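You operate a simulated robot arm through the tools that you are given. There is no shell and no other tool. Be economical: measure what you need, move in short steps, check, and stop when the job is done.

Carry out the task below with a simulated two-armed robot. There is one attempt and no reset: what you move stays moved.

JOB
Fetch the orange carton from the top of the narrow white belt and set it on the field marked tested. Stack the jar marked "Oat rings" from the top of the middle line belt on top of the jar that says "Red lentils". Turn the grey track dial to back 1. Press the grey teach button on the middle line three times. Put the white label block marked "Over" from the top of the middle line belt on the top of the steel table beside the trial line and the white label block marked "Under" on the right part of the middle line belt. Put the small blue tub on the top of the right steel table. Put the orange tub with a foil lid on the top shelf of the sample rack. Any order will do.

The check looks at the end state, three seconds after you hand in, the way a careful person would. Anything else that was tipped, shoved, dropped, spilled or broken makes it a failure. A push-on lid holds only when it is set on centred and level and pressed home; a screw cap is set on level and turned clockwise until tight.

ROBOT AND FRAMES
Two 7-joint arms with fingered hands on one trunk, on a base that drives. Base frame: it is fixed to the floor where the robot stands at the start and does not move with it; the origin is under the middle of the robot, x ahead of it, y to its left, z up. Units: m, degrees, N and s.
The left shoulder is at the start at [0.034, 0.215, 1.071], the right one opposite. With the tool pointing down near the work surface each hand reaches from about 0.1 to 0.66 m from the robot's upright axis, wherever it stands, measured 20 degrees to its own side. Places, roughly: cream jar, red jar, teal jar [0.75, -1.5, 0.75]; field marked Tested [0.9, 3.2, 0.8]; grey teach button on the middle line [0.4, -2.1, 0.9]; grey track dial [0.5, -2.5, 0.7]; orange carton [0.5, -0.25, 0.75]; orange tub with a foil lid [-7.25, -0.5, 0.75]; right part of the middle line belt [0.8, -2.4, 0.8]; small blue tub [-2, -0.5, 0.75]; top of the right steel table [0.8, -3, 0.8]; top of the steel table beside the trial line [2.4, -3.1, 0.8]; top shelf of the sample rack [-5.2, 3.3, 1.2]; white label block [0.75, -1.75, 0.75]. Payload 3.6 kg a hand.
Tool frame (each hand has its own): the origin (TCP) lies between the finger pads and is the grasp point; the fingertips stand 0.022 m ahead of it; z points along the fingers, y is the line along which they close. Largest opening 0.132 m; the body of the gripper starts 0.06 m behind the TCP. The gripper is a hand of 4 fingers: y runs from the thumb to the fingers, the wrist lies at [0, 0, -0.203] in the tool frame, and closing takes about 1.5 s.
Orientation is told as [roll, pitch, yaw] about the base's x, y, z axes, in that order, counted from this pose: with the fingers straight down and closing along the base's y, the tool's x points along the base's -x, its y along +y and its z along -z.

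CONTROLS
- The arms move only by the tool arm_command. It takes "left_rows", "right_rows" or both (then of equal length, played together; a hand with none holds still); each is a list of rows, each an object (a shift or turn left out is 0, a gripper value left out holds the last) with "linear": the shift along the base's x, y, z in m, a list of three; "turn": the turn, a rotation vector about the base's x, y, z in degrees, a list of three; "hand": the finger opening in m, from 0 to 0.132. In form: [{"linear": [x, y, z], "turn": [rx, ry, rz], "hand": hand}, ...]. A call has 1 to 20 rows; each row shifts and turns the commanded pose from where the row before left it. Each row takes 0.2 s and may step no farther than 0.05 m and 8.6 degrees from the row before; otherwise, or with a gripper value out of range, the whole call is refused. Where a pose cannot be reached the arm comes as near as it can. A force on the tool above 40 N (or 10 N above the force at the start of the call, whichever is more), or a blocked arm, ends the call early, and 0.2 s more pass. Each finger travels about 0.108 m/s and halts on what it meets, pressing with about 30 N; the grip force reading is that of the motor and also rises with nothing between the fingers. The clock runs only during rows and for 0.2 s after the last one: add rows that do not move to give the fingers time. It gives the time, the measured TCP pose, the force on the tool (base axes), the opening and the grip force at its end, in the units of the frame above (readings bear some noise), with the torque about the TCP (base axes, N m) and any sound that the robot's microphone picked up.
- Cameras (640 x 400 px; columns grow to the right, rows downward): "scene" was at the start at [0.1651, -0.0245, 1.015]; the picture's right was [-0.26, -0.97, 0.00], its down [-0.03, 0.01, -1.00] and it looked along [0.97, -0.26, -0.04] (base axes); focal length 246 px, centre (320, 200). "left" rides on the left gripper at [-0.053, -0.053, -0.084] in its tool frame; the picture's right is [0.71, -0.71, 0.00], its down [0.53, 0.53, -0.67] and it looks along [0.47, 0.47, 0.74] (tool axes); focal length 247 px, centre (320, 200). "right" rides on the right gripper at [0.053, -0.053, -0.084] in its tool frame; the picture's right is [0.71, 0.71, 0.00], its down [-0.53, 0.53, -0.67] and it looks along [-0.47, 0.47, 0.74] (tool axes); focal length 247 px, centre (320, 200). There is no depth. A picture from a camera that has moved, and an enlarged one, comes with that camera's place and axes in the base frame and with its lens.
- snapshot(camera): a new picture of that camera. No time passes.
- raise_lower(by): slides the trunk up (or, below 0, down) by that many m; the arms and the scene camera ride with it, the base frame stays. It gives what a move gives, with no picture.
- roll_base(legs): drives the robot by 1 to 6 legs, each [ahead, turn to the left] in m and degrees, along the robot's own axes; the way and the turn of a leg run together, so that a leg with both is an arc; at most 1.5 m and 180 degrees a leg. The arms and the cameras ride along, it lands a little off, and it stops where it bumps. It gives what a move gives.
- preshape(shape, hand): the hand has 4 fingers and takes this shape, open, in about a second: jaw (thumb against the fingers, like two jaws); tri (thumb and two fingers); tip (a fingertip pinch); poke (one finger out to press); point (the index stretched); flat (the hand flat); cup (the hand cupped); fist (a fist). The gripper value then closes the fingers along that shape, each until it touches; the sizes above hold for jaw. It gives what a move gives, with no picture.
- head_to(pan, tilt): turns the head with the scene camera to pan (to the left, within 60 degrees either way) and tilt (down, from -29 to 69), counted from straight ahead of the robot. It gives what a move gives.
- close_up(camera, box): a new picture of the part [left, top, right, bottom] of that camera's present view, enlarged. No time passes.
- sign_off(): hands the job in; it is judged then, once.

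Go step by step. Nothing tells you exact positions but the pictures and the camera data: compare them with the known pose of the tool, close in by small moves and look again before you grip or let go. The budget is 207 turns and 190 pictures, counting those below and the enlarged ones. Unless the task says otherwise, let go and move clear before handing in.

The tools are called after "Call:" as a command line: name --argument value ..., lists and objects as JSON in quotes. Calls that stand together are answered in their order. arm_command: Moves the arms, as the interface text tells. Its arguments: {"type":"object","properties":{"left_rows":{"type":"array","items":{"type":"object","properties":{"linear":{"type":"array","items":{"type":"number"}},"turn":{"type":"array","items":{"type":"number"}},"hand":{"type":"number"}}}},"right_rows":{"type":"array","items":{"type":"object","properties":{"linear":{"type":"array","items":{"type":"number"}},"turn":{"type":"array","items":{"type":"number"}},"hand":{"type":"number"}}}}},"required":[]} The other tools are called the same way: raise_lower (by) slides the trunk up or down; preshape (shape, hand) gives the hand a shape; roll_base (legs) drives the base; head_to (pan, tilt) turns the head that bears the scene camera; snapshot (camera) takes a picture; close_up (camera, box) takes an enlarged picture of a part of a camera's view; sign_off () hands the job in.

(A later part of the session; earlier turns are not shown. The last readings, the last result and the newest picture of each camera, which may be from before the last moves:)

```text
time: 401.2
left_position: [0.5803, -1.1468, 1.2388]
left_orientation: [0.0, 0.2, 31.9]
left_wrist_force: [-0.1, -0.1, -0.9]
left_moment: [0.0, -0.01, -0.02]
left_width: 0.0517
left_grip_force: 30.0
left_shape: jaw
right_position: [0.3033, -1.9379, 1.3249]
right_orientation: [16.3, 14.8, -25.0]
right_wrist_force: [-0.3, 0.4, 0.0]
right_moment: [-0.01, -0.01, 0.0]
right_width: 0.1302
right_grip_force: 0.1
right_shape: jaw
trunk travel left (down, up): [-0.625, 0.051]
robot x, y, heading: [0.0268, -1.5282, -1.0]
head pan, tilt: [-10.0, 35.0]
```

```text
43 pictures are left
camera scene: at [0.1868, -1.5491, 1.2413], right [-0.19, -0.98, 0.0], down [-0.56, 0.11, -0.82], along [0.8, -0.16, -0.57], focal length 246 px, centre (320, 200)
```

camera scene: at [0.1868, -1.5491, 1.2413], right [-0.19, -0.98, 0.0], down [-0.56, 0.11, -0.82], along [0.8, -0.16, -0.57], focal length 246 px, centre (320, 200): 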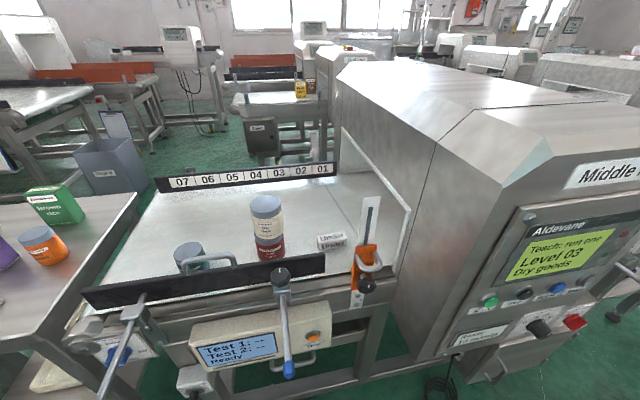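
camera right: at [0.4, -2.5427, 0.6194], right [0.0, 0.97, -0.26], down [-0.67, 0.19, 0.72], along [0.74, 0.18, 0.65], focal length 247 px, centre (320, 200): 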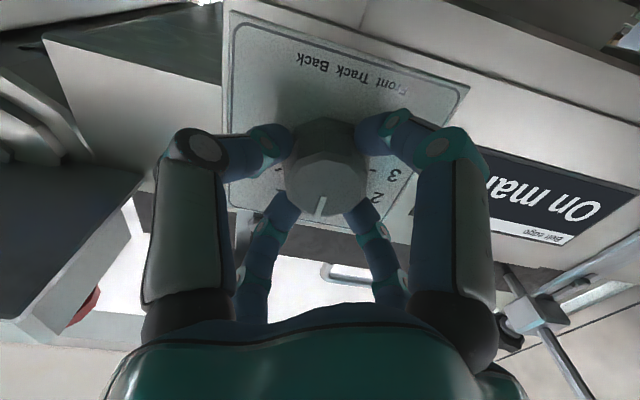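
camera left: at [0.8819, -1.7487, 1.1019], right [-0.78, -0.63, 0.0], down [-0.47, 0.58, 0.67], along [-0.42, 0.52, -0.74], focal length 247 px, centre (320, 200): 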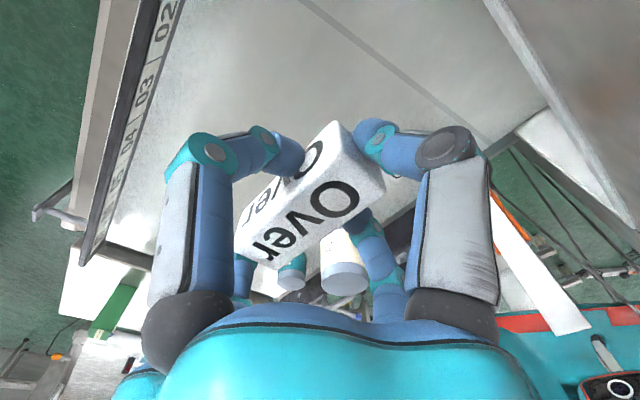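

Trying translation only with the right hand, keeping its orientation for now.

Call:
arm_command --right_rows '[{"linear": [0.025, 0.01, -0.02]}, {"linear": [0.025, 0.01, -0.02]}, {"linear": [0.025, 0.02, 0]}, {"linear": [0.025, 0.02, 0]}, {"linear": [0.025, 0.02, 0]}, {"linear": [0.025, 0.03, 0]}, {"linear": [0.025, 0.03, 0]}, {"linear": [0.025, 0.03, 0]}, {}]'

Call:
arm_command --right_rows '[{"turn": [-4, 0, 0]}, {"turn": [-4, 0, 0]}, {"turn": [-4, 0, 0]}, {"turn": [-4, 0, 0]}, {"turn": [0, -4, 0]}, {"turn": [0, -4, 0]}, {"turn": [0, -4, 0]}, {}]'

```text
time: 402.2
left_position: [0.5809, -1.1467, 1.2389]
left_orientation: [0.1, 0.2, 31.9]
left_wrist_force: [-0.2, 0.3, -0.2]
left_moment: [-0.01, 0.0, 0.0]
left_width: 0.0517
left_grip_force: 29.5
left_shape: jaw
right_position: [0.382, -1.9204, 1.2909]
right_orientation: [22.8, 14.9, -30.2]
right_wrist_force: [0.8, -0.4, 0.2]
right_moment: [0.01, 0.0, 0.01]
right_width: 0.1303
right_grip_force: 0.0
right_shape: jaw
trunk travel left (down, up): [-0.625, 0.051]
robot x, y, heading: [0.0271, -1.5341, -1.1]
head pan, tilt: [-10.0, 35.0]
stopped in row 4 (right hand): the arm was blocked; the commanded pose is now the measured one
```

```text
time: 403.1
left_position: [0.5806, -1.1471, 1.2392]
left_orientation: [0.1, 0.2, 31.9]
left_wrist_force: [-0.1, -0.1, -1.8]
left_moment: [-0.01, -0.01, -0.02]
left_width: 0.0517
left_grip_force: 29.8
left_shape: jaw
right_position: [0.3702, -1.9507, 1.2933]
right_orientation: [18.3, 9.5, -38.4]
right_wrist_force: [-0.3, 0.5, -0.1]
right_moment: [0.02, 0.01, 0.01]
right_width: 0.1298
right_grip_force: 0.1
right_shape: jaw
trunk travel left (down, up): [-0.625, 0.051]
robot x, y, heading: [0.0239, -1.5326, -1.3]
head pan, tilt: [-10.0, 35.0]
stopped in row 4 (right hand): the arm was blocked; the commanded pose is now the measured one
```

The wrist seems to want a more negative yaw; a yaw of -90° grips the block just as well. Turning that way.

Call:
arm_command --right_rows '[{"turn": [0, 0, -8]}, {"turn": [0, 0, -8]}, {"turn": [0, 0, -8]}, {"turn": [0, 0, -8]}, {"turn": [0, 0, -8]}, {"turn": [0, 0, -8]}, {"linear": [0.02, 0.02, 0]}, {"linear": [0.02, 0.02, 0]}, {"linear": [0.02, 0.02, 0]}, {"linear": [0.02, 0.02, 0]}, {}]'

Call:
head_to --pan -50 --tilt -10

Call:
snapshot --camera "scene"

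```text
time: 404.6
left_position: [0.5809, -1.1477, 1.2402]
left_orientation: [0.2, 0.2, 31.9]
left_wrist_force: [0.3, 0.3, -0.5]
left_moment: [0.02, 0.02, -0.05]
left_width: 0.0517
left_grip_force: 29.6
left_shape: jaw
right_position: [0.3642, -1.9746, 1.2954]
right_orientation: [20.6, 14.4, -94.0]
right_wrist_force: [-0.6, 0.7, -0.6]
right_moment: [0.04, 0.01, -0.02]
right_width: 0.1301
right_grip_force: 0.0
right_shape: jaw
trunk travel left (down, up): [-0.625, 0.051]
robot x, y, heading: [0.0251, -1.5319, -1.2]
head pan, tilt: [-10.0, 35.0]
stopped in row 7 (right hand): the arm was blocked; the commanded pose is now the measured one
```

```text
time: 405.8
left_position: [0.58, -1.1463, 1.2397]
left_orientation: [0.1, 0.3, 31.9]
left_wrist_force: [0.2, -0.7, -0.1]
left_moment: [-0.03, 0.01, 0.02]
left_width: 0.0516
left_grip_force: 30.1
left_shape: jaw
right_position: [0.3659, -1.9738, 1.2959]
right_orientation: [20.8, 14.5, -93.9]
right_wrist_force: [-0.1, -0.7, 0.0]
right_moment: [-0.02, -0.04, 0.01]
right_width: 0.13
right_grip_force: 0.1
right_shape: jaw
trunk travel left (down, up): [-0.625, 0.051]
robot x, y, heading: [0.0221, -1.5272, -1.1]
head pan, tilt: [-50.0, -10.0]
```

```text
42 pictures are left
camera scene: at [0.1536, -1.5979, 1.3126], right [-0.78, -0.63, 0.0], down [0.11, -0.13, -0.99], along [0.62, -0.76, 0.17], focal length 246 px, centre (320, 200)
```

scene: 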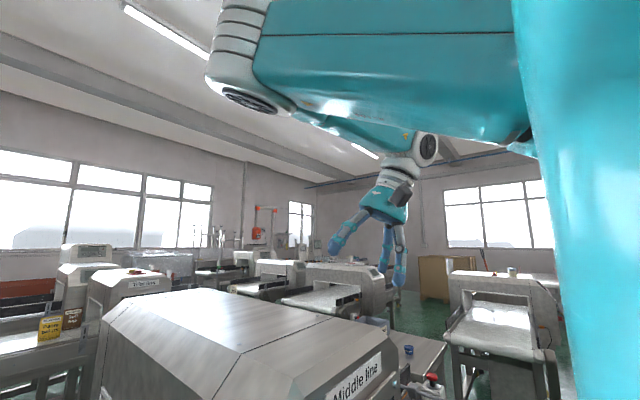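

The right arm won't come around here, so I'll keep "Over" in the left hand and deliver it first, then return for "Under" with the left. Driving north along the aisle.

Call:
roll_base --legs '[[-0.1, 0], [0, 91]]'

Call:
roll_base --legs '[[0.7, 0]]'

Call:
head_to --pan 0 --tilt 20

Call:
snapshot --camera "scene"

```text
time: 409.3
left_position: [-0.0539, -0.8551, 1.2404]
left_orientation: [0.0, 0.2, 85.6]
left_wrist_force: [-0.1, 0.6, -0.9]
left_moment: [0.01, -0.05, -0.01]
left_width: 0.0514
left_grip_force: 30.3
left_shape: jaw
right_position: [0.4966, -1.5447, 1.2897]
right_orientation: [20.6, 17.0, -45.9]
right_wrist_force: [-0.8, 1.1, -0.3]
right_moment: [-0.02, -0.04, -0.01]
right_width: 0.1301
right_grip_force: 0.1
right_shape: jaw
trunk travel left (down, up): [-0.625, 0.051]
robot x, y, heading: [-0.0428, -1.555, 54.7]
head pan, tilt: [-50.0, -10.0]
stopped in leg 2: the robot was blocked; the commanded pose is now the measured one
```

```text
time: 412.5
left_position: [0.2889, -0.4143, 1.2415]
left_orientation: [-0.2, 0.4, 82.8]
left_wrist_force: [-0.8, 0.1, -1.2]
left_moment: [-0.01, -0.03, 0.01]
left_width: 0.051
left_grip_force: 30.0
left_shape: jaw
right_position: [0.8119, -1.1437, 1.2863]
right_orientation: [20.5, 18.8, -52.1]
right_wrist_force: [0.0, 0.6, -0.1]
right_moment: [0.0, -0.04, 0.0]
right_width: 0.13
right_grip_force: 0.0
right_shape: jaw
trunk travel left (down, up): [-0.625, 0.051]
robot x, y, heading: [0.2623, -1.1096, 48.1]
head pan, tilt: [-50.0, -10.0]
stopped in leg 1: the robot was blocked; the commanded pose is now the measured one
```

```text
time: 413.7
left_position: [0.293, -0.4138, 1.2421]
left_orientation: [-0.1, 0.3, 82.8]
left_wrist_force: [0.5, -0.2, -0.5]
left_moment: [-0.01, 0.0, -0.01]
left_width: 0.0513
left_grip_force: 30.4
left_shape: jaw
right_position: [0.8147, -1.1445, 1.2856]
right_orientation: [20.5, 18.9, -52.3]
right_wrist_force: [0.6, 0.9, 0.2]
right_moment: [-0.01, 0.0, 0.01]
right_width: 0.1299
right_grip_force: 0.0
right_shape: jaw
trunk travel left (down, up): [-0.625, 0.051]
robot x, y, heading: [0.2666, -1.1135, 47.8]
head pan, tilt: [0.0, 20.0]
```

```text
41 pictures are left
camera scene: at [0.3767, -0.9866, 1.2652], right [0.74, -0.67, 0.0], down [-0.23, -0.25, -0.94], along [0.63, 0.7, -0.34], focal length 246 px, centre (320, 200)
```

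scene: 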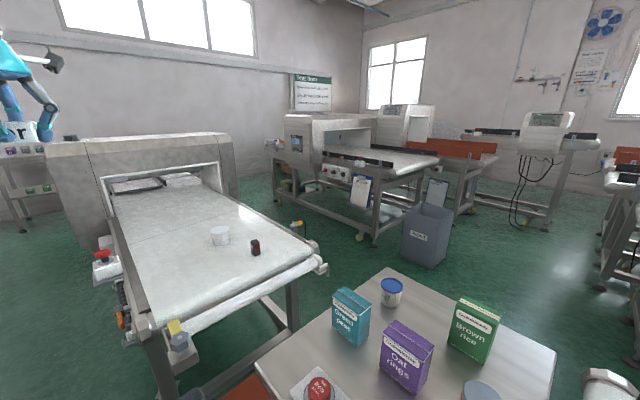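

I bumped the carton table's edge because the turn had stopped short; its items all still stand. Backing off and completing the turn before driving on.

Call:
roll_base --legs '[[-0.42, 0]]'

Call:
roll_base --legs '[[0, 44]]'

```text
time: 416.2
left_position: [0.0042, -0.7279, 1.2422]
left_orientation: [-0.2, 0.4, 83.2]
left_wrist_force: [-0.4, -0.9, -1.7]
left_moment: [-0.03, -0.01, -0.01]
left_width: 0.0512
left_grip_force: 30.3
left_shape: jaw
right_position: [0.5335, -1.4525, 1.2868]
right_orientation: [20.5, 18.9, -51.8]
right_wrist_force: [-0.1, -0.1, 1.0]
right_moment: [0.01, -0.02, -0.01]
right_width: 0.1298
right_grip_force: 0.1
right_shape: jaw
trunk travel left (down, up): [-0.625, 0.051]
robot x, y, heading: [-0.0199, -1.427, 48.2]
head pan, tilt: [0.0, 20.0]
```

```text
time: 418.7
left_position: [-0.4844, -0.9077, 1.2419]
left_orientation: [0.0, 0.3, 127.3]
left_wrist_force: [0.4, 0.9, -0.7]
left_moment: [0.0, 0.0, 0.02]
left_width: 0.0508
left_grip_force: 29.9
left_shape: jaw
right_position: [0.4304, -1.0754, 1.2781]
right_orientation: [19.6, 22.2, -14.7]
right_wrist_force: [-0.2, 0.0, -0.4]
right_moment: [-0.02, 0.0, 0.01]
right_width: 0.1296
right_grip_force: 0.1
right_shape: jaw
trunk travel left (down, up): [-0.625, 0.051]
robot x, y, heading: [0.0185, -1.4229, 92.1]
head pan, tilt: [0.0, 20.0]
```

Call:
roll_base --legs '[[0.8, 4], [1.2, -6], [1.4, 0]]'

Call:
snapshot --camera "scene"

```text
time: 435.1
left_position: [-0.5708, 2.4837, 1.2427]
left_orientation: [0.0, 0.4, 125.0]
left_wrist_force: [-1.3, -0.3, -0.7]
left_moment: [0.01, -0.03, 0.0]
left_width: 0.051
left_grip_force: 30.7
left_shape: jaw
right_position: [0.3372, 2.2759, 1.2779]
right_orientation: [19.6, 22.4, -17.4]
right_wrist_force: [0.1, -0.2, -0.7]
right_moment: [-0.03, -0.05, 0.01]
right_width: 0.1301
right_grip_force: 0.1
right_shape: jaw
trunk travel left (down, up): [-0.625, 0.051]
robot x, y, heading: [-0.0872, 1.9456, 90.2]
head pan, tilt: [0.0, 20.0]
```

```text
40 pictures are left
camera scene: at [-0.0876, 2.117, 1.2651], right [1.0, 0.0, 0.0], down [0.0, -0.34, -0.94], along [0.0, 0.94, -0.34], focal length 246 px, centre (320, 200)
```

scene: 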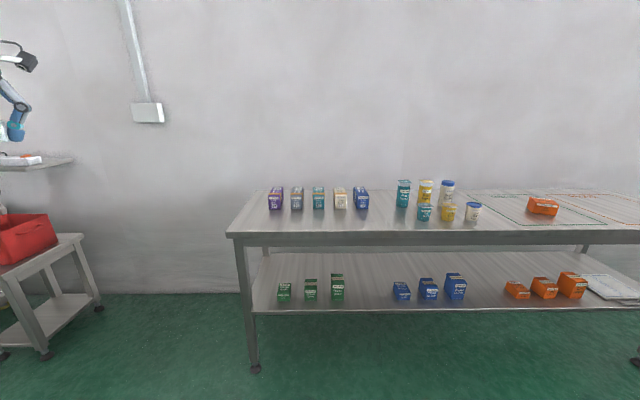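

At the bench again. Raising the trunk fully and going through the gap eastward.

Call:
raise_lower --by 0.05

Call:
roll_base --legs '[[0.57, 0]]'

Call:
roll_base --legs '[[0, -86]]'

Call:
snapshot --camera "scene"

```text
time: 436.1
left_position: [-0.5721, 2.4836, 1.2929]
left_orientation: [-0.1, 0.3, 125.0]
left_wrist_force: [-0.3, -0.5, -0.8]
left_moment: [0.02, 0.0, -0.04]
left_width: 0.051
left_grip_force: 30.0
left_shape: jaw
right_position: [0.3365, 2.2763, 1.3297]
right_orientation: [19.5, 22.4, -17.5]
right_wrist_force: [-0.3, 0.2, -0.5]
right_moment: [0.01, -0.04, 0.0]
right_width: 0.1301
right_grip_force: 0.1
right_shape: jaw
trunk travel left (down, up): [-0.675, 0.001]
robot x, y, heading: [-0.0855, 1.9472, 89.8]
head pan, tilt: [0.0, 20.0]
```

```text
time: 439.4
left_position: [-0.5691, 3.06, 1.2937]
left_orientation: [-0.1, 0.3, 125.0]
left_wrist_force: [-1.2, -0.7, -0.2]
left_moment: [-0.01, -0.02, 0.01]
left_width: 0.051
left_grip_force: 30.2
left_shape: jaw
right_position: [0.339, 2.8533, 1.329]
right_orientation: [19.7, 22.4, -17.4]
right_wrist_force: [0.2, 0.2, -0.2]
right_moment: [-0.02, -0.01, 0.0]
right_width: 0.1299
right_grip_force: 0.1
right_shape: jaw
trunk travel left (down, up): [-0.675, 0.001]
robot x, y, heading: [-0.0847, 2.5244, 89.6]
head pan, tilt: [0.0, 20.0]
```

```text
time: 442.2
left_position: [0.1028, 3.2241, 1.2947]
left_orientation: [0.0, 0.3, 67.9]
left_wrist_force: [0.6, -0.5, 0.1]
left_moment: [0.06, 0.02, 0.01]
left_width: 0.0509
left_grip_force: 30.2
left_shape: jaw
right_position: [0.4215, 2.3496, 1.3302]
right_orientation: [19.7, 22.4, -74.6]
right_wrist_force: [0.1, -0.6, 0.1]
right_moment: [0.03, -0.02, 0.0]
right_width: 0.13
right_grip_force: 0.1
right_shape: jaw
trunk travel left (down, up): [-0.675, 0.001]
robot x, y, heading: [-0.1107, 2.563, 31.0]
head pan, tilt: [0.0, 20.0]
stopped in leg 1: the robot was blocked; the commanded pose is now the measured one
```

```text
39 pictures are left
camera scene: at [0.0367, 2.6476, 1.3152], right [0.51, -0.86, 0.0], down [-0.3, -0.17, -0.94], along [0.81, 0.48, -0.34], focal length 246 px, centre (320, 200)
```

scene: 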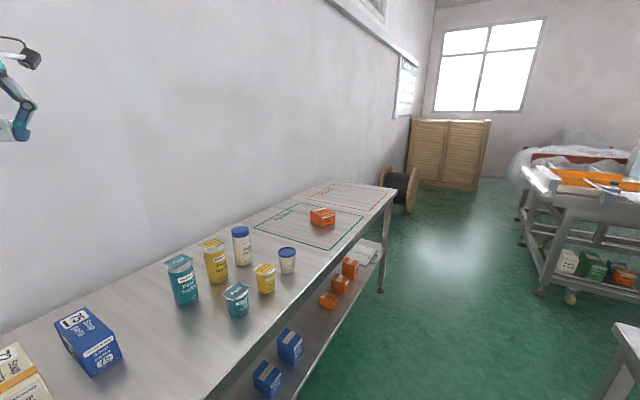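

Continuing the turn, then driving east along the gap.

Call:
roll_base --legs '[[0, -28]]'

Call:
roll_base --legs '[[1.4, 0]]'

Call:
head_to --pan -50 --tilt 20

Call:
snapshot --camera "scene"

```text
time: 444.1
left_position: [0.3906, 3.0482, 1.2956]
left_orientation: [-0.1, 0.1, 39.7]
left_wrist_force: [-0.3, -0.7, -1.2]
left_moment: [-0.01, -0.02, -0.03]
left_width: 0.0508
left_grip_force: 30.0
left_shape: jaw
right_position: [0.2571, 2.1253, 1.3302]
right_orientation: [19.7, 22.5, -102.8]
right_wrist_force: [-0.6, 0.5, 0.3]
right_moment: [-0.04, 0.0, 0.03]
right_width: 0.1299
right_grip_force: 0.2
right_shape: jaw
trunk travel left (down, up): [-0.675, 0.001]
robot x, y, heading: [-0.11, 2.5884, 3.0]
head pan, tilt: [0.0, 20.0]
```

```text
time: 451.0
left_position: [1.7943, 3.104, 1.2943]
left_orientation: [0.0, 0.2, 39.3]
left_wrist_force: [-0.2, 0.1, -1.3]
left_moment: [-0.01, -0.01, -0.01]
left_width: 0.0509
left_grip_force: 29.2
left_shape: jaw
right_position: [1.6558, 2.1824, 1.3306]
right_orientation: [19.8, 22.4, -103.2]
right_wrist_force: [-0.1, 0.0, 0.8]
right_moment: [0.03, 0.0, -0.02]
right_width: 0.13
right_grip_force: 0.0
right_shape: jaw
trunk travel left (down, up): [-0.675, 0.001]
robot x, y, heading: [1.2918, 2.6498, 2.4]
head pan, tilt: [0.0, 20.0]
```

```text
time: 452.2
left_position: [1.7952, 3.1046, 1.2966]
left_orientation: [-0.1, 0.2, 39.2]
left_wrist_force: [-0.4, 0.3, -1.1]
left_moment: [-0.03, 0.04, -0.01]
left_width: 0.0509
left_grip_force: 29.9
left_shape: jaw
right_position: [1.6544, 2.1836, 1.3316]
right_orientation: [19.8, 22.4, -103.2]
right_wrist_force: [0.3, -0.3, 0.0]
right_moment: [-0.02, -0.01, -0.02]
right_width: 0.1298
right_grip_force: 0.1
right_shape: jaw
trunk travel left (down, up): [-0.675, 0.001]
robot x, y, heading: [1.2882, 2.6481, 2.1]
head pan, tilt: [-50.0, 20.0]
```

```text
38 pictures are left
camera scene: at [1.4298, 2.5808, 1.3153], right [-0.74, -0.67, 0.0], down [-0.23, 0.25, -0.94], along [0.63, -0.7, -0.34], focal length 246 px, centre (320, 200)
```

scene: 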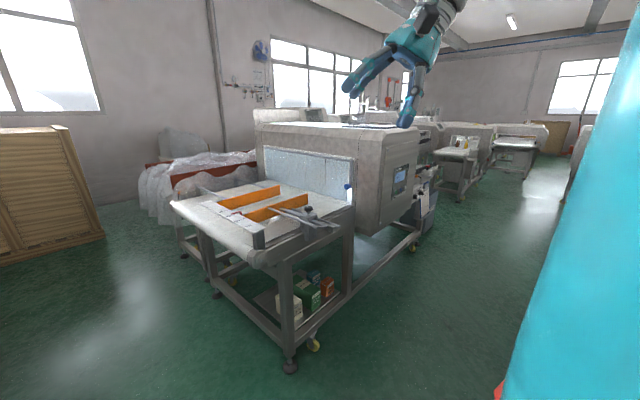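

A wide aisle opens south on the far side. Turning into it.

Call:
roll_base --legs '[[0.2, 0], [0, -45]]'

Call:
roll_base --legs '[[0, -46]]'

Call:
head_to --pan 0 --tilt 15

Call:
snapshot --camera "scene"

```text
time: 455.9
left_position: [2.1698, 2.6266, 1.2964]
left_orientation: [0.1, 0.1, -5.4]
left_wrist_force: [-1.2, -0.3, -0.4]
left_moment: [-0.01, -0.02, -0.02]
left_width: 0.0507
left_grip_force: 30.0
left_shape: jaw
right_position: [1.4208, 2.0692, 1.3315]
right_orientation: [19.7, 22.4, -147.9]
right_wrist_force: [0.4, 0.1, -0.9]
right_moment: [0.04, -0.01, -0.03]
right_width: 0.13
right_grip_force: 0.1
right_shape: jaw
trunk travel left (down, up): [-0.675, 0.001]
robot x, y, heading: [1.512, 2.6825, -42.2]
head pan, tilt: [-50.0, 20.0]
```

```text
time: 458.5
left_position: [1.9444, 2.1791, 1.2964]
left_orientation: [0.1, 0.2, -49.6]
left_wrist_force: [-0.7, -0.2, 0.3]
left_moment: [0.0, 0.02, 0.03]
left_width: 0.0504
left_grip_force: 30.4
left_shape: jaw
right_position: [1.02, 2.3006, 1.3318]
right_orientation: [19.6, 22.5, 167.8]
right_wrist_force: [0.4, -0.7, -0.7]
right_moment: [-0.01, -0.05, 0.03]
right_width: 0.1299
right_grip_force: 0.0
right_shape: jaw
trunk travel left (down, up): [-0.675, 0.001]
robot x, y, heading: [1.5542, 2.6769, -86.8]
head pan, tilt: [-50.0, 20.0]
stopped in leg 1: the robot was blocked; the commanded pose is now the measured one
```

```text
time: 459.6
left_position: [1.947, 2.1808, 1.2973]
left_orientation: [0.0, 0.2, -49.5]
left_wrist_force: [0.0, 0.9, 0.0]
left_moment: [-0.02, -0.02, -0.01]
left_width: 0.0507
left_grip_force: 29.3
left_shape: jaw
right_position: [1.0227, 2.3019, 1.3328]
right_orientation: [19.7, 22.3, 167.9]
right_wrist_force: [0.6, 0.4, 0.1]
right_moment: [-0.01, 0.0, 0.02]
right_width: 0.1304
right_grip_force: 0.0
right_shape: jaw
trunk travel left (down, up): [-0.675, 0.001]
robot x, y, heading: [1.5494, 2.6792, -86.7]
head pan, tilt: [0.0, 15.0]
```

```text
37 pictures are left
camera scene: at [1.561, 2.5094, 1.3234], right [-1.0, -0.05, 0.0], down [-0.01, 0.26, -0.97], along [0.05, -0.96, -0.26], focal length 246 px, centre (320, 200)
```

scene: 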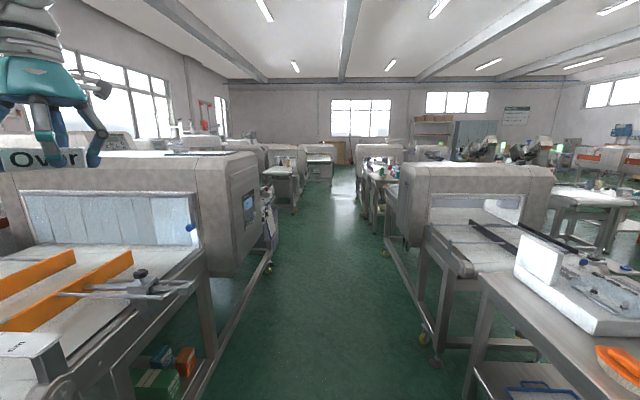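

The aisle runs straight south. Driving down it.

Call:
roll_base --legs '[[1.4, -4], [1.4, 0], [1.3, 0]]'

Call:
snapshot --camera "scene"

```text
time: 479.3
left_position: [1.93, -1.9363, 1.2984]
left_orientation: [0.0, 0.2, -52.7]
left_wrist_force: [0.4, 0.3, -0.4]
left_moment: [0.01, 0.0, -0.03]
left_width: 0.0507
left_grip_force: 30.3
left_shape: jaw
right_position: [1.0119, -1.7643, 1.3338]
right_orientation: [19.8, 22.4, 164.8]
right_wrist_force: [-0.7, 0.5, -0.7]
right_moment: [-0.02, 0.0, 0.01]
right_width: 0.1299
right_grip_force: 0.0
right_shape: jaw
trunk travel left (down, up): [-0.675, 0.001]
robot x, y, heading: [1.5627, -1.4151, -90.0]
head pan, tilt: [0.0, 15.0]
```

```text
36 pictures are left
camera scene: at [1.5624, -1.5869, 1.3234], right [-1.0, 0.0, 0.0], down [0.0, 0.26, -0.97], along [0.0, -0.97, -0.26], focal length 246 px, centre (320, 200)
```

scene: 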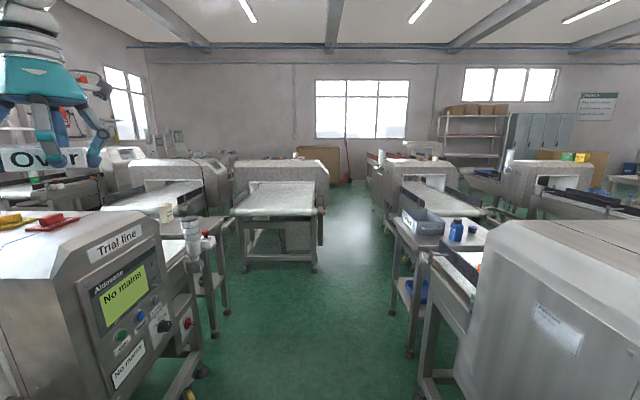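

Call:
close_up --camera "scene" --box '[120, 170, 300, 300]'

```text
3.08 times, centred on (210, 235) of scene
camera zoom: at [1.5624, -1.5869, 1.3234], right [-1.0, 0.0, 0.0], down [0.0, 0.26, -0.97], along [0.0, -0.97, -0.26], focal length 758 px, centre (658, 92)
```

zoom: 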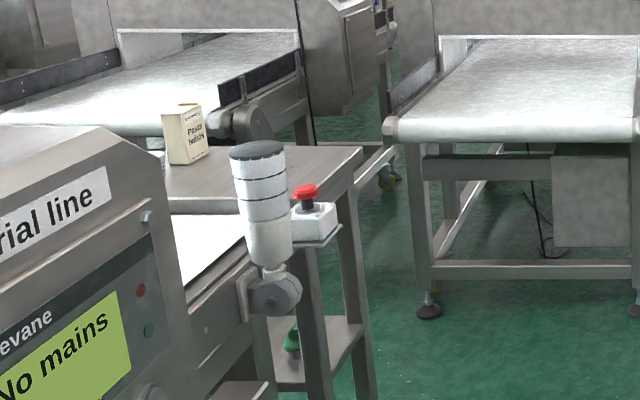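

The trial line's steel table (with a pasta box) is at x ≥ 2.19, y -2.86…-3.15, free at its west side. Driving there and turning to face it.

Call:
roll_base --legs '[[1.5, 0]]'

Call:
roll_base --legs '[[0, 50]]'

Call:
roll_base --legs '[[0, 38]]'

Call:
head_to --pan 10 --tilt 40

Call:
snapshot --camera "scene"

```text
time: 486.7
left_position: [1.9388, -3.4278, 1.2968]
left_orientation: [0.0, 0.2, -52.4]
left_wrist_force: [0.1, 0.0, -1.1]
left_moment: [0.03, -0.01, 0.04]
left_width: 0.0507
left_grip_force: 29.9
left_shape: jaw
right_position: [1.0195, -3.2595, 1.3338]
right_orientation: [19.8, 22.4, 164.9]
right_wrist_force: [0.1, 0.3, 0.8]
right_moment: [0.01, 0.02, -0.02]
right_width: 0.13
right_grip_force: 0.1
right_shape: jaw
trunk travel left (down, up): [-0.675, 0.001]
robot x, y, heading: [1.5664, -2.9069, -89.9]
head pan, tilt: [0.0, 15.0]
```

```text
time: 489.4
left_position: [2.2016, -2.9752, 1.2983]
left_orientation: [-0.1, 0.3, -3.8]
left_wrist_force: [-0.2, 0.7, -0.9]
left_moment: [-0.07, 0.05, -0.04]
left_width: 0.0508
left_grip_force: 30.1
left_shape: jaw
right_position: [1.4695, -3.5521, 1.3354]
right_orientation: [19.8, 22.3, -146.4]
right_wrist_force: [0.1, 0.7, 0.2]
right_moment: [0.01, 0.05, -0.04]
right_width: 0.1301
right_grip_force: 0.1
right_shape: jaw
trunk travel left (down, up): [-0.675, 0.001]
robot x, y, heading: [1.5408, -2.9401, -40.3]
head pan, tilt: [0.0, 15.0]
stopped in leg 1: the robot was blocked; the commanded pose is now the measured one
```

```text
time: 491.6
left_position: [2.0857, -2.5596, 1.2988]
left_orientation: [0.0, 0.3, 34.5]
left_wrist_force: [0.0, 0.2, -0.3]
left_moment: [-0.02, 0.02, -0.02]
left_width: 0.0506
left_grip_force: 29.9
left_shape: jaw
right_position: [1.8672, -3.4674, 1.3346]
right_orientation: [19.7, 22.3, -108.1]
right_wrist_force: [-0.1, -0.3, 0.3]
right_moment: [0.0, 0.01, 0.01]
right_width: 0.1302
right_grip_force: 0.0
right_shape: jaw
trunk travel left (down, up): [-0.675, 0.001]
robot x, y, heading: [1.5431, -2.9698, -2.6]
head pan, tilt: [0.0, 15.0]
```

```text
time: 492.5
left_position: [2.0836, -2.5616, 1.299]
left_orientation: [0.0, 0.1, 34.4]
left_wrist_force: [-0.6, 0.8, 0.2]
left_moment: [-0.01, -0.01, -0.03]
left_width: 0.0505
left_grip_force: 30.5
left_shape: jaw
right_position: [1.866, -3.4684, 1.3348]
right_orientation: [19.8, 22.5, -108.2]
right_wrist_force: [0.0, -0.5, 0.5]
right_moment: [0.03, -0.01, 0.01]
right_width: 0.1303
right_grip_force: 0.0
right_shape: jaw
trunk travel left (down, up): [-0.675, 0.001]
robot x, y, heading: [1.5445, -2.9712, -2.7]
head pan, tilt: [10.0, 40.0]
```

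```text
34 pictures are left
camera scene: at [1.7018, -2.9655, 1.284], right [0.13, -0.99, 0.0], down [-0.64, -0.08, -0.77], along [0.76, 0.1, -0.64], focal length 246 px, centre (320, 200)
```

scene: 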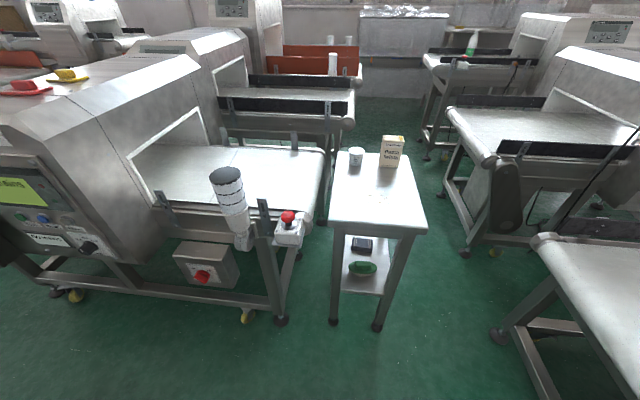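

Driving 19 cm closer and turning right so the left hand is over the table's free front part.

Call:
roll_base --legs '[[0.19, 0]]'

Call:
roll_base --legs '[[0, -24]]'

Call:
arm_command --left_rows '[{"linear": [-0.015, -0.035, 0], "turn": [0, 0, -2]}, {"linear": [-0.015, -0.035, 0], "turn": [0, 0, -2]}, {"linear": [-0.015, -0.035, 0]}, {"linear": [-0.015, -0.035, 0]}, {"linear": [-0.015, -0.035, 0]}, {"linear": [0, -0.03, 0]}, {}]'

Call:
raise_lower --by -0.28

Call:
head_to --pan 25 --tilt 40

Call:
snapshot --camera "scene"

```text
time: 494.1
left_position: [2.2778, -2.5661, 1.2983]
left_orientation: [0.0, 0.3, 34.6]
left_wrist_force: [0.4, 0.5, -0.5]
left_moment: [-0.02, 0.0, 0.03]
left_width: 0.0508
left_grip_force: 30.2
left_shape: jaw
right_position: [2.0618, -3.4754, 1.335]
right_orientation: [19.9, 22.4, -108.1]
right_wrist_force: [0.2, 0.0, 1.0]
right_moment: [0.01, 0.02, 0.01]
right_width: 0.1301
right_grip_force: 0.1
right_shape: jaw
trunk travel left (down, up): [-0.675, 0.001]
robot x, y, heading: [1.7352, -2.9775, -2.7]
head pan, tilt: [10.0, 40.0]
```

```text
time: 495.8
left_position: [2.3941, -2.822, 1.301]
left_orientation: [0.0, 0.2, 10.4]
left_wrist_force: [0.7, 0.3, -0.5]
left_moment: [-0.01, 0.0, 0.03]
left_width: 0.0506
left_grip_force: 29.6
left_shape: jaw
right_position: [1.8276, -3.5633, 1.3364]
right_orientation: [19.8, 22.5, -132.0]
right_wrist_force: [0.7, 0.1, 0.5]
right_moment: [0.03, 0.01, -0.03]
right_width: 0.1301
right_grip_force: 0.0
right_shape: jaw
trunk travel left (down, up): [-0.675, 0.001]
robot x, y, heading: [1.7443, -2.9616, -26.4]
head pan, tilt: [10.0, 40.0]
```

```text
time: 497.4
left_position: [2.3193, -3.0265, 1.3012]
left_orientation: [0.0, 0.2, 6.5]
left_wrist_force: [-0.2, 0.9, -0.3]
left_moment: [0.03, 0.0, 0.03]
left_width: 0.0502
left_grip_force: 29.5
left_shape: jaw
right_position: [1.8283, -3.563, 1.3372]
right_orientation: [19.8, 22.3, -132.0]
right_wrist_force: [0.2, 0.3, 0.1]
right_moment: [0.02, -0.01, -0.02]
right_width: 0.1301
right_grip_force: 0.0
right_shape: jaw
trunk travel left (down, up): [-0.675, 0.001]
robot x, y, heading: [1.7405, -2.9592, -26.3]
head pan, tilt: [10.0, 40.0]
```

```text
time: 500.2
left_position: [2.3195, -3.0277, 1.0195]
left_orientation: [-0.1, 0.1, 6.4]
left_wrist_force: [-0.4, -0.1, 0.6]
left_moment: [-0.01, -0.01, 0.0]
left_width: 0.0508
left_grip_force: 29.8
left_shape: jaw
right_position: [1.8271, -3.5635, 1.0562]
right_orientation: [19.8, 22.4, -132.1]
right_wrist_force: [0.1, 0.7, 0.5]
right_moment: [0.0, 0.05, -0.04]
right_width: 0.13
right_grip_force: 0.1
right_shape: jaw
trunk travel left (down, up): [-0.395, 0.281]
robot x, y, heading: [1.7394, -2.9613, -26.7]
head pan, tilt: [10.0, 40.0]
```

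```text
time: 500.9
left_position: [2.3202, -3.0268, 1.0197]
left_orientation: [0.0, 0.1, 6.5]
left_wrist_force: [0.2, 0.7, 0.0]
left_moment: [-0.02, 0.0, -0.01]
left_width: 0.0505
left_grip_force: 29.5
left_shape: jaw
right_position: [1.8272, -3.563, 1.0562]
right_orientation: [19.9, 22.6, -132.1]
right_wrist_force: [0.0, -0.2, -0.7]
right_moment: [0.0, -0.01, 0.02]
right_width: 0.1301
right_grip_force: 0.1
right_shape: jaw
trunk travel left (down, up): [-0.395, 0.281]
robot x, y, heading: [1.7398, -2.9593, -26.6]
head pan, tilt: [25.0, 40.0]
```

```text
33 pictures are left
camera scene: at [1.8953, -2.9981, 1.0009], right [-0.03, -1.0, 0.0], down [-0.64, 0.02, -0.77], along [0.77, -0.02, -0.64], focal length 246 px, centre (320, 200)
```

scene: 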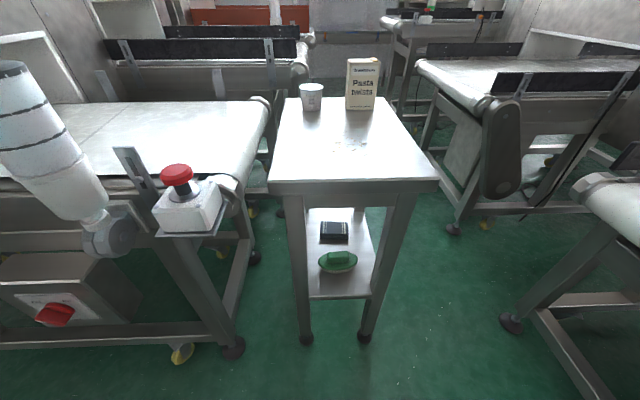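

The hand is right above the free part of the table. Lowering until contact.

Call:
arm_command --left_rows '[{"linear": [-0.01, -0.03, -0.03]}, {"linear": [0, -0.005, -0.045]}, {"linear": [0, 0, -0.045]}, {"linear": [0, 0, -0.04]}, {"linear": [0, 0, -0.02]}, {"linear": [0, 0, -0.006]}, {"linear": [0, 0, -0.005]}, {"linear": [0, 0, -0.005]}, {"linear": [0, 0, -0.005]}, {"linear": [0, 0, -0.005]}, {"linear": [0, 0, -0.005]}, {"linear": [0, 0, -0.005]}, {"linear": [0, 0, -0.005]}, {}]'

Call:
snapshot --camera "scene"

```text
time: 503.9
left_position: [2.3091, -3.06, 0.7987]
left_orientation: [0.1, 0.2, 6.5]
left_wrist_force: [-0.6, -0.4, -0.5]
left_moment: [-0.01, 0.01, -0.03]
left_width: 0.0504
left_grip_force: 30.5
left_shape: jaw
right_position: [1.8269, -3.5624, 1.0563]
right_orientation: [19.8, 22.4, -132.1]
right_wrist_force: [-0.6, 0.6, -0.5]
right_moment: [0.04, -0.04, -0.02]
right_width: 0.1299
right_grip_force: 0.0
right_shape: jaw
trunk travel left (down, up): [-0.395, 0.281]
robot x, y, heading: [1.7428, -2.9595, -27.0]
head pan, tilt: [25.0, 40.0]
```

```text
32 pictures are left
camera scene: at [1.8953, -2.9981, 1.0009], right [-0.03, -1.0, 0.0], down [-0.64, 0.02, -0.77], along [0.77, -0.02, -0.64], focal length 246 px, centre (320, 200)
```

scene: 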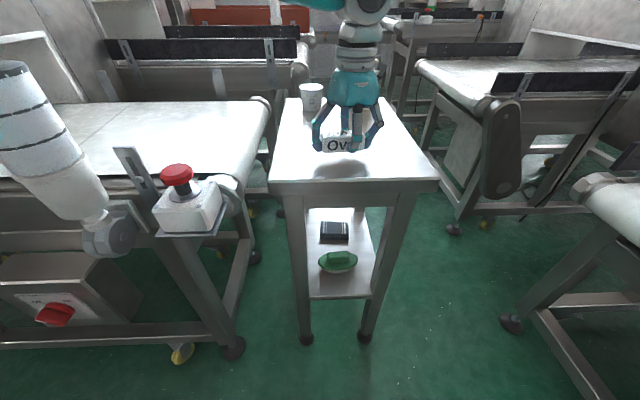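

Call:
arm_command --left_rows '[{"linear": [0, 0, -0.005]}, {"linear": [0, 0, -0.005]}, {"linear": [0, 0, -0.005]}, {"linear": [0, 0, -0.004]}, {"linear": [0, 0, -0.004]}, {"linear": [0, 0, -0.004]}, {"linear": [0, 0, -0.004]}, {"linear": [0, 0, -0.004]}, {"linear": [0, 0, -0.004]}, {"linear": [0, 0, -0.004]}]'

```text
time: 505.4
left_position: [2.3117, -3.0653, 0.7813]
left_orientation: [-0.8, -0.2, 6.5]
left_wrist_force: [-2.0, 3.1, 16.2]
left_moment: [0.18, 0.03, -0.02]
left_width: 0.0506
left_grip_force: 29.8
left_shape: jaw
right_position: [1.8271, -3.5628, 1.0562]
right_orientation: [19.8, 22.6, -132.0]
right_wrist_force: [-0.4, 0.2, 0.3]
right_moment: [-0.04, -0.03, -0.01]
right_width: 0.1299
right_grip_force: 0.0
right_shape: jaw
trunk travel left (down, up): [-0.395, 0.281]
robot x, y, heading: [1.7423, -2.9641, -26.7]
head pan, tilt: [25.0, 40.0]
stopped in row 6 (left hand): the force on the tool passed its limit at 44 N (the readings are from after the stop); the commanded pose is now the measured one
```

Contact. Releasing and rising.

Call:
arm_command --left_rows '[{"linear": [0, 0, 0.003]}, {"hand": 0.08}, {"hand": 0.11}, {}, {}, {"linear": [0, 0, 0.03]}, {"linear": [0, 0, 0.04]}, {"linear": [0, 0, 0.04]}, {"linear": [0, 0, 0.04]}, {"linear": [-0.02, 0, 0.04]}, {"linear": [-0.03, 0, 0.03]}, {}]'

Call:
snapshot --camera "scene"

```text
time: 507.9
left_position: [2.2625, -3.063, 1.0047]
left_orientation: [-0.5, -0.1, 6.5]
left_wrist_force: [-0.4, 0.3, 0.3]
left_moment: [-0.02, -0.02, -0.01]
left_width: 0.1096
left_grip_force: 0.1
left_shape: jaw
right_position: [1.8271, -3.5641, 1.0563]
right_orientation: [19.8, 22.4, -132.1]
right_wrist_force: [0.0, 0.7, -0.8]
right_moment: [0.0, 0.01, -0.02]
right_width: 0.1299
right_grip_force: 0.0
right_shape: jaw
trunk travel left (down, up): [-0.395, 0.281]
robot x, y, heading: [1.7465, -2.9602, -26.5]
head pan, tilt: [25.0, 40.0]
```

```text
31 pictures are left
camera scene: at [1.8955, -2.9981, 1.0008], right [-0.03, -1.0, 0.0], down [-0.64, 0.02, -0.77], along [0.77, -0.02, -0.64], focal length 246 px, centre (320, 200)
```

scene: 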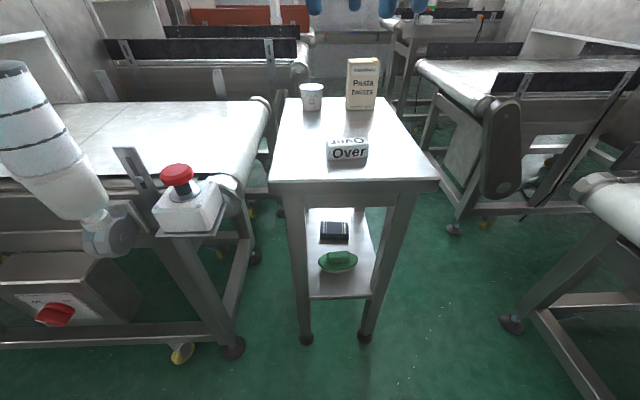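

"Over" stands on the trial line's table. From this aisle I can reach "Under" from the belt's east side, which saves the detour. Moving there.

Call:
raise_lower --by 0.28

Call:
roll_base --legs '[[-0.27, 0]]'

Call:
roll_base --legs '[[0, 58]]'

Call:
roll_base --legs '[[0, 58]]'

```text
time: 510.8
left_position: [2.2636, -3.0638, 1.282]
left_orientation: [-0.5, -0.1, 6.5]
left_wrist_force: [0.1, -0.5, 0.3]
left_moment: [-0.02, -0.04, 0.01]
left_width: 0.1095
left_grip_force: 0.1
left_shape: jaw
right_position: [1.8277, -3.5643, 1.3351]
right_orientation: [19.8, 22.6, -132.1]
right_wrist_force: [0.1, 0.4, -0.6]
right_moment: [-0.01, 0.0, 0.0]
right_width: 0.1301
right_grip_force: 0.0
right_shape: jaw
trunk travel left (down, up): [-0.675, 0.001]
robot x, y, heading: [1.7437, -2.9603, -26.8]
head pan, tilt: [25.0, 40.0]
```

```text
time: 512.7
left_position: [2.0212, -2.9438, 1.2821]
left_orientation: [-0.5, -0.1, 6.7]
left_wrist_force: [-0.6, -0.7, 0.5]
left_moment: [0.01, -0.01, 0.01]
left_width: 0.1095
left_grip_force: 0.0
left_shape: jaw
right_position: [1.5868, -3.4424, 1.3369]
right_orientation: [19.8, 22.6, -132.0]
right_wrist_force: [0.6, 0.1, 0.3]
right_moment: [0.04, 0.01, 0.0]
right_width: 0.1301
right_grip_force: 0.1
right_shape: jaw
trunk travel left (down, up): [-0.675, 0.001]
robot x, y, heading: [1.5026, -2.8412, -26.7]
head pan, tilt: [25.0, 40.0]
```

```text
time: 515.5
left_position: [1.8806, -2.4691, 1.2821]
left_orientation: [-0.5, 0.0, 62.1]
left_wrist_force: [0.4, 0.5, -0.7]
left_moment: [0.0, -0.03, 0.01]
left_width: 0.1096
left_grip_force: 0.0
left_shape: jaw
right_position: [2.0448, -3.1091, 1.3376]
right_orientation: [19.8, 22.3, -76.4]
right_wrist_force: [0.2, -0.5, -0.1]
right_moment: [-0.02, 0.0, 0.0]
right_width: 0.1298
right_grip_force: 0.0
right_shape: jaw
trunk travel left (down, up): [-0.675, 0.001]
robot x, y, heading: [1.5181, -2.885, 30.6]
head pan, tilt: [25.0, 40.0]
stopped in leg 1: the robot was blocked; the commanded pose is now the measured one
```

```text
time: 518.4
left_position: [1.3859, -2.3451, 1.2834]
left_orientation: [-0.4, 0.0, 117.5]
left_wrist_force: [-1.0, 1.0, 0.3]
left_moment: [-0.02, -0.06, -0.02]
left_width: 0.11
left_grip_force: 0.2
left_shape: jaw
right_position: [2.0043, -2.5711, 1.3405]
right_orientation: [19.9, 22.3, -20.8]
right_wrist_force: [-0.2, 0.6, -0.1]
right_moment: [-0.01, -0.01, -0.02]
right_width: 0.1301
right_grip_force: 0.1
right_shape: jaw
trunk travel left (down, up): [-0.675, 0.001]
robot x, y, heading: [1.5658, -2.8809, 87.3]
head pan, tilt: [25.0, 40.0]
stopped in leg 1: the robot was blocked; the commanded pose is now the measured one
```

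Call:
roll_base --legs '[[1.25, 8]]'

Call:
roll_base --legs '[[0, 50]]'

Call:
roll_base --legs '[[0, 32]]'

Call:
head_to --pan 0 --tilt 45

Call:
snapshot --camera "scene"

```text
time: 524.8
left_position: [1.2909, -1.1243, 1.2834]
left_orientation: [-0.6, 0.0, 125.0]
left_wrist_force: [0.6, 0.4, 1.4]
left_moment: [0.01, 0.0, 0.02]
left_width: 0.1102
left_grip_force: 0.0
left_shape: jaw
right_position: [1.9364, -1.2651, 1.3395]
right_orientation: [19.9, 22.4, -13.1]
right_wrist_force: [0.6, -0.9, -0.1]
right_moment: [-0.03, 0.02, 0.03]
right_width: 0.1299
right_grip_force: 0.1
right_shape: jaw
trunk travel left (down, up): [-0.675, 0.001]
robot x, y, heading: [1.5412, -1.6284, 95.0]
head pan, tilt: [25.0, 40.0]
```

```text
time: 527.5
left_position: [0.9927, -1.4955, 1.2847]
left_orientation: [-0.5, 0.0, 174.9]
left_wrist_force: [0.4, -0.2, -1.2]
left_moment: [-0.01, 0.0, 0.03]
left_width: 0.1097
left_grip_force: 0.1
left_shape: jaw
right_position: [1.5435, -1.0782, 1.3363]
right_orientation: [19.5, 24.5, 30.4]
right_wrist_force: [-0.3, 0.4, -0.3]
right_moment: [0.03, 0.02, -0.01]
right_width: 0.1301
right_grip_force: 0.1
right_shape: jaw
trunk travel left (down, up): [-0.675, 0.001]
robot x, y, heading: [1.5646, -1.5975, 144.7]
head pan, tilt: [25.0, 40.0]
```

```text
time: 529.5
left_position: [1.0257, -1.8172, 1.2841]
left_orientation: [-0.6, 0.0, -152.6]
left_wrist_force: [-0.2, 0.6, 0.7]
left_moment: [0.01, 0.0, 0.0]
left_width: 0.11
left_grip_force: 0.1
left_shape: jaw
right_position: [1.2803, -1.1447, 1.3349]
right_orientation: [18.9, 26.5, 56.5]
right_wrist_force: [0.5, -0.8, 0.7]
right_moment: [0.0, -0.03, 0.01]
right_width: 0.13
right_grip_force: 0.0
right_shape: jaw
trunk travel left (down, up): [-0.675, 0.001]
robot x, y, heading: [1.5657, -1.5709, 176.6]
head pan, tilt: [25.0, 40.0]
```

```text
time: 530.4
left_position: [1.0286, -1.8164, 1.2879]
left_orientation: [-0.6, -0.1, -152.6]
left_wrist_force: [1.4, -0.6, 0.7]
left_moment: [0.0, 0.04, 0.02]
left_width: 0.1099
left_grip_force: 0.0
left_shape: jaw
right_position: [1.2829, -1.1433, 1.3363]
right_orientation: [19.1, 26.6, 56.2]
right_wrist_force: [0.3, -0.1, 0.4]
right_moment: [-0.03, 0.0, -0.01]
right_width: 0.13
right_grip_force: 0.1
right_shape: jaw
trunk travel left (down, up): [-0.675, 0.001]
robot x, y, heading: [1.5672, -1.5709, 176.4]
head pan, tilt: [0.0, 45.0]
```

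```text
30 pictures are left
camera scene: at [1.408, -1.5612, 1.2769], right [0.06, 1.0, 0.0], down [0.71, -0.04, -0.71], along [-0.71, 0.04, -0.71], focal length 246 px, centre (320, 200)
```

scene: 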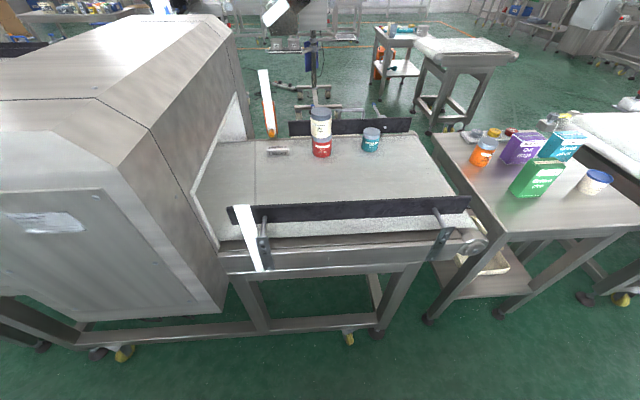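

The stack is intact and "Under" is in view. Advancing 19 cm and turning so the left shoulder comes forward.

Call:
roll_base --legs '[[0.19, 0]]'

Call:
roll_base --legs '[[0, -30]]'

Call:
arm_command --left_rows '[{"linear": [-0.02, -0.035, 0]}, {"linear": [-0.02, -0.035, 0]}, {"linear": [-0.02, -0.03, 0]}, {"linear": [-0.02, -0.03, 0]}, {"linear": [-0.02, -0.03, 0]}, {}]'

Call:
raise_lower --by -0.28

Call:
snapshot --camera "left"

```text
time: 531.9
left_position: [0.8353, -1.8055, 1.2855]
left_orientation: [-0.6, 0.0, -152.7]
left_wrist_force: [-0.1, 0.5, 0.3]
left_moment: [0.03, -0.04, -0.01]
left_width: 0.1098
left_grip_force: 0.0
left_shape: jaw
right_position: [1.0907, -1.1323, 1.3346]
right_orientation: [18.8, 26.6, 55.9]
right_wrist_force: [0.4, 0.4, 0.6]
right_moment: [0.0, -0.04, -0.01]
right_width: 0.13
right_grip_force: 0.0
right_shape: jaw
trunk travel left (down, up): [-0.675, 0.001]
robot x, y, heading: [1.3725, -1.5577, 176.5]
head pan, tilt: [0.0, 45.0]
```

```text
time: 533.8
left_position: [0.8044, -1.5187, 1.286]
left_orientation: [-0.6, -0.2, 177.6]
left_wrist_force: [-1.0, -0.3, 0.2]
left_moment: [0.01, -0.09, -0.03]
left_width: 0.11
left_grip_force: 0.0
left_shape: jaw
right_position: [1.3603, -1.0627, 1.3366]
right_orientation: [19.0, 26.7, 26.2]
right_wrist_force: [0.2, -0.2, 0.6]
right_moment: [0.02, 0.06, -0.02]
right_width: 0.1299
right_grip_force: 0.1
right_shape: jaw
trunk travel left (down, up): [-0.675, 0.001]
robot x, y, heading: [1.3893, -1.5767, 149.4]
head pan, tilt: [0.0, 45.0]
```

```text
time: 535.2
left_position: [0.7039, -1.6792, 1.2874]
left_orientation: [-0.5, -0.1, 177.6]
left_wrist_force: [0.6, 0.5, -1.0]
left_moment: [-0.04, 0.03, 0.01]
left_width: 0.1098
left_grip_force: 0.0
left_shape: jaw
right_position: [1.36, -1.0619, 1.3348]
right_orientation: [18.9, 26.6, 26.1]
right_wrist_force: [0.2, -0.2, -1.1]
right_moment: [-0.01, 0.01, 0.0]
right_width: 0.13
right_grip_force: 0.0
right_shape: jaw
trunk travel left (down, up): [-0.675, 0.001]
robot x, y, heading: [1.3902, -1.576, 149.6]
head pan, tilt: [0.0, 45.0]
```

```text
time: 537.8
left_position: [0.7426, -1.6984, 1.0641]
left_orientation: [-3.8, -5.3, 175.4]
left_wrist_force: [-2.6, -1.0, 1.4]
left_moment: [0.1, -0.17, 0.02]
left_width: 0.1096
left_grip_force: 0.2
left_shape: jaw
right_position: [1.543, -1.118, 1.072]
right_orientation: [18.0, 32.4, 4.1]
right_wrist_force: [2.0, -3.0, 0.5]
right_moment: [0.26, 0.1, -0.12]
right_width: 0.13
right_grip_force: 0.2
right_shape: jaw
trunk travel left (down, up): [-0.417, 0.259]
robot x, y, heading: [1.388, -1.6997, 133.1]
head pan, tilt: [0.0, 45.0]
stopped: the arm was blocked; the commanded pose is now the measured one
```

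```text
29 pictures are left
camera left: at [0.7008, -1.6486, 1.1567], right [0.76, 0.65, -0.02], down [0.53, -0.61, 0.58], along [0.37, -0.45, -0.81], focal length 247 px, centre (320, 200)
```

left: 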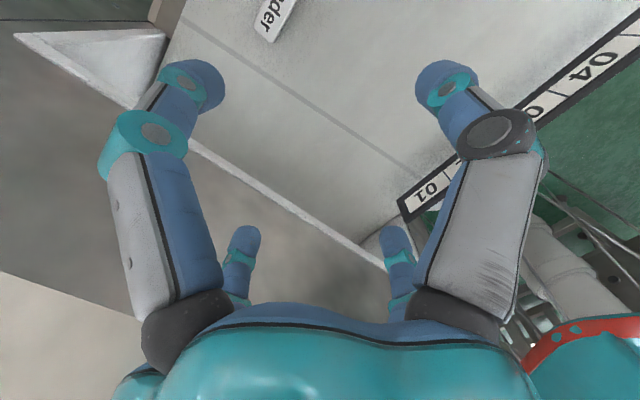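

The left elbow landed on the machine's top while lowering and pushed me around; I'm raising the trunk at once. I'll grasp with a tilted hand from a higher trunk instead.

Call:
raise_lower --by 0.14

Call:
head_to --pan 40 --tilt 30

Call:
snapshot --camera "scene"

```text
time: 538.2
left_position: [0.7012, -1.7354, 1.0274]
left_orientation: [-5.8, -2.9, 178.1]
left_wrist_force: [3.0, 19.4, -3.1]
left_moment: [-0.13, 0.06, 0.22]
left_width: 0.11
left_grip_force: 0.0
left_shape: jaw
right_position: [1.56, -1.1319, 1.0902]
right_orientation: [16.5, 35.4, -10.5]
right_wrist_force: [0.3, -0.3, 0.1]
right_moment: [0.0, 0.01, -0.01]
right_width: 0.1298
right_grip_force: 0.1
right_shape: jaw
trunk travel left (down, up): [-0.419, 0.257]
robot x, y, heading: [1.3903, -1.6954, 133.0]
head pan, tilt: [0.0, 45.0]
stopped: the arm was blocked; the commanded pose is now the measured one
```

```text
time: 539.2
left_position: [0.6997, -1.7338, 1.0269]
left_orientation: [-5.6, -3.0, 177.4]
left_wrist_force: [-2.1, 12.9, -4.4]
left_moment: [0.0, -0.06, -0.11]
left_width: 0.1099
left_grip_force: 0.0
left_shape: jaw
right_position: [1.5611, -1.1364, 1.0934]
right_orientation: [16.7, 35.4, -9.7]
right_wrist_force: [-0.7, -0.1, 1.0]
right_moment: [0.0, -0.01, -0.01]
right_width: 0.1301
right_grip_force: 0.0
right_shape: jaw
trunk travel left (down, up): [-0.419, 0.257]
robot x, y, heading: [1.3883, -1.6923, 133.1]
head pan, tilt: [40.0, 30.0]
```

```text
28 pictures are left
camera scene: at [1.303, -1.5783, 1.0566], right [0.12, 0.99, -0.06], down [0.45, -0.1, -0.89], along [-0.89, 0.08, -0.46], focal length 246 px, centre (320, 200)
```

scene: 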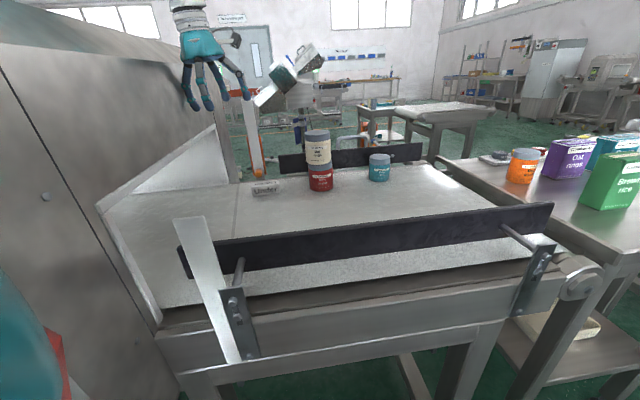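

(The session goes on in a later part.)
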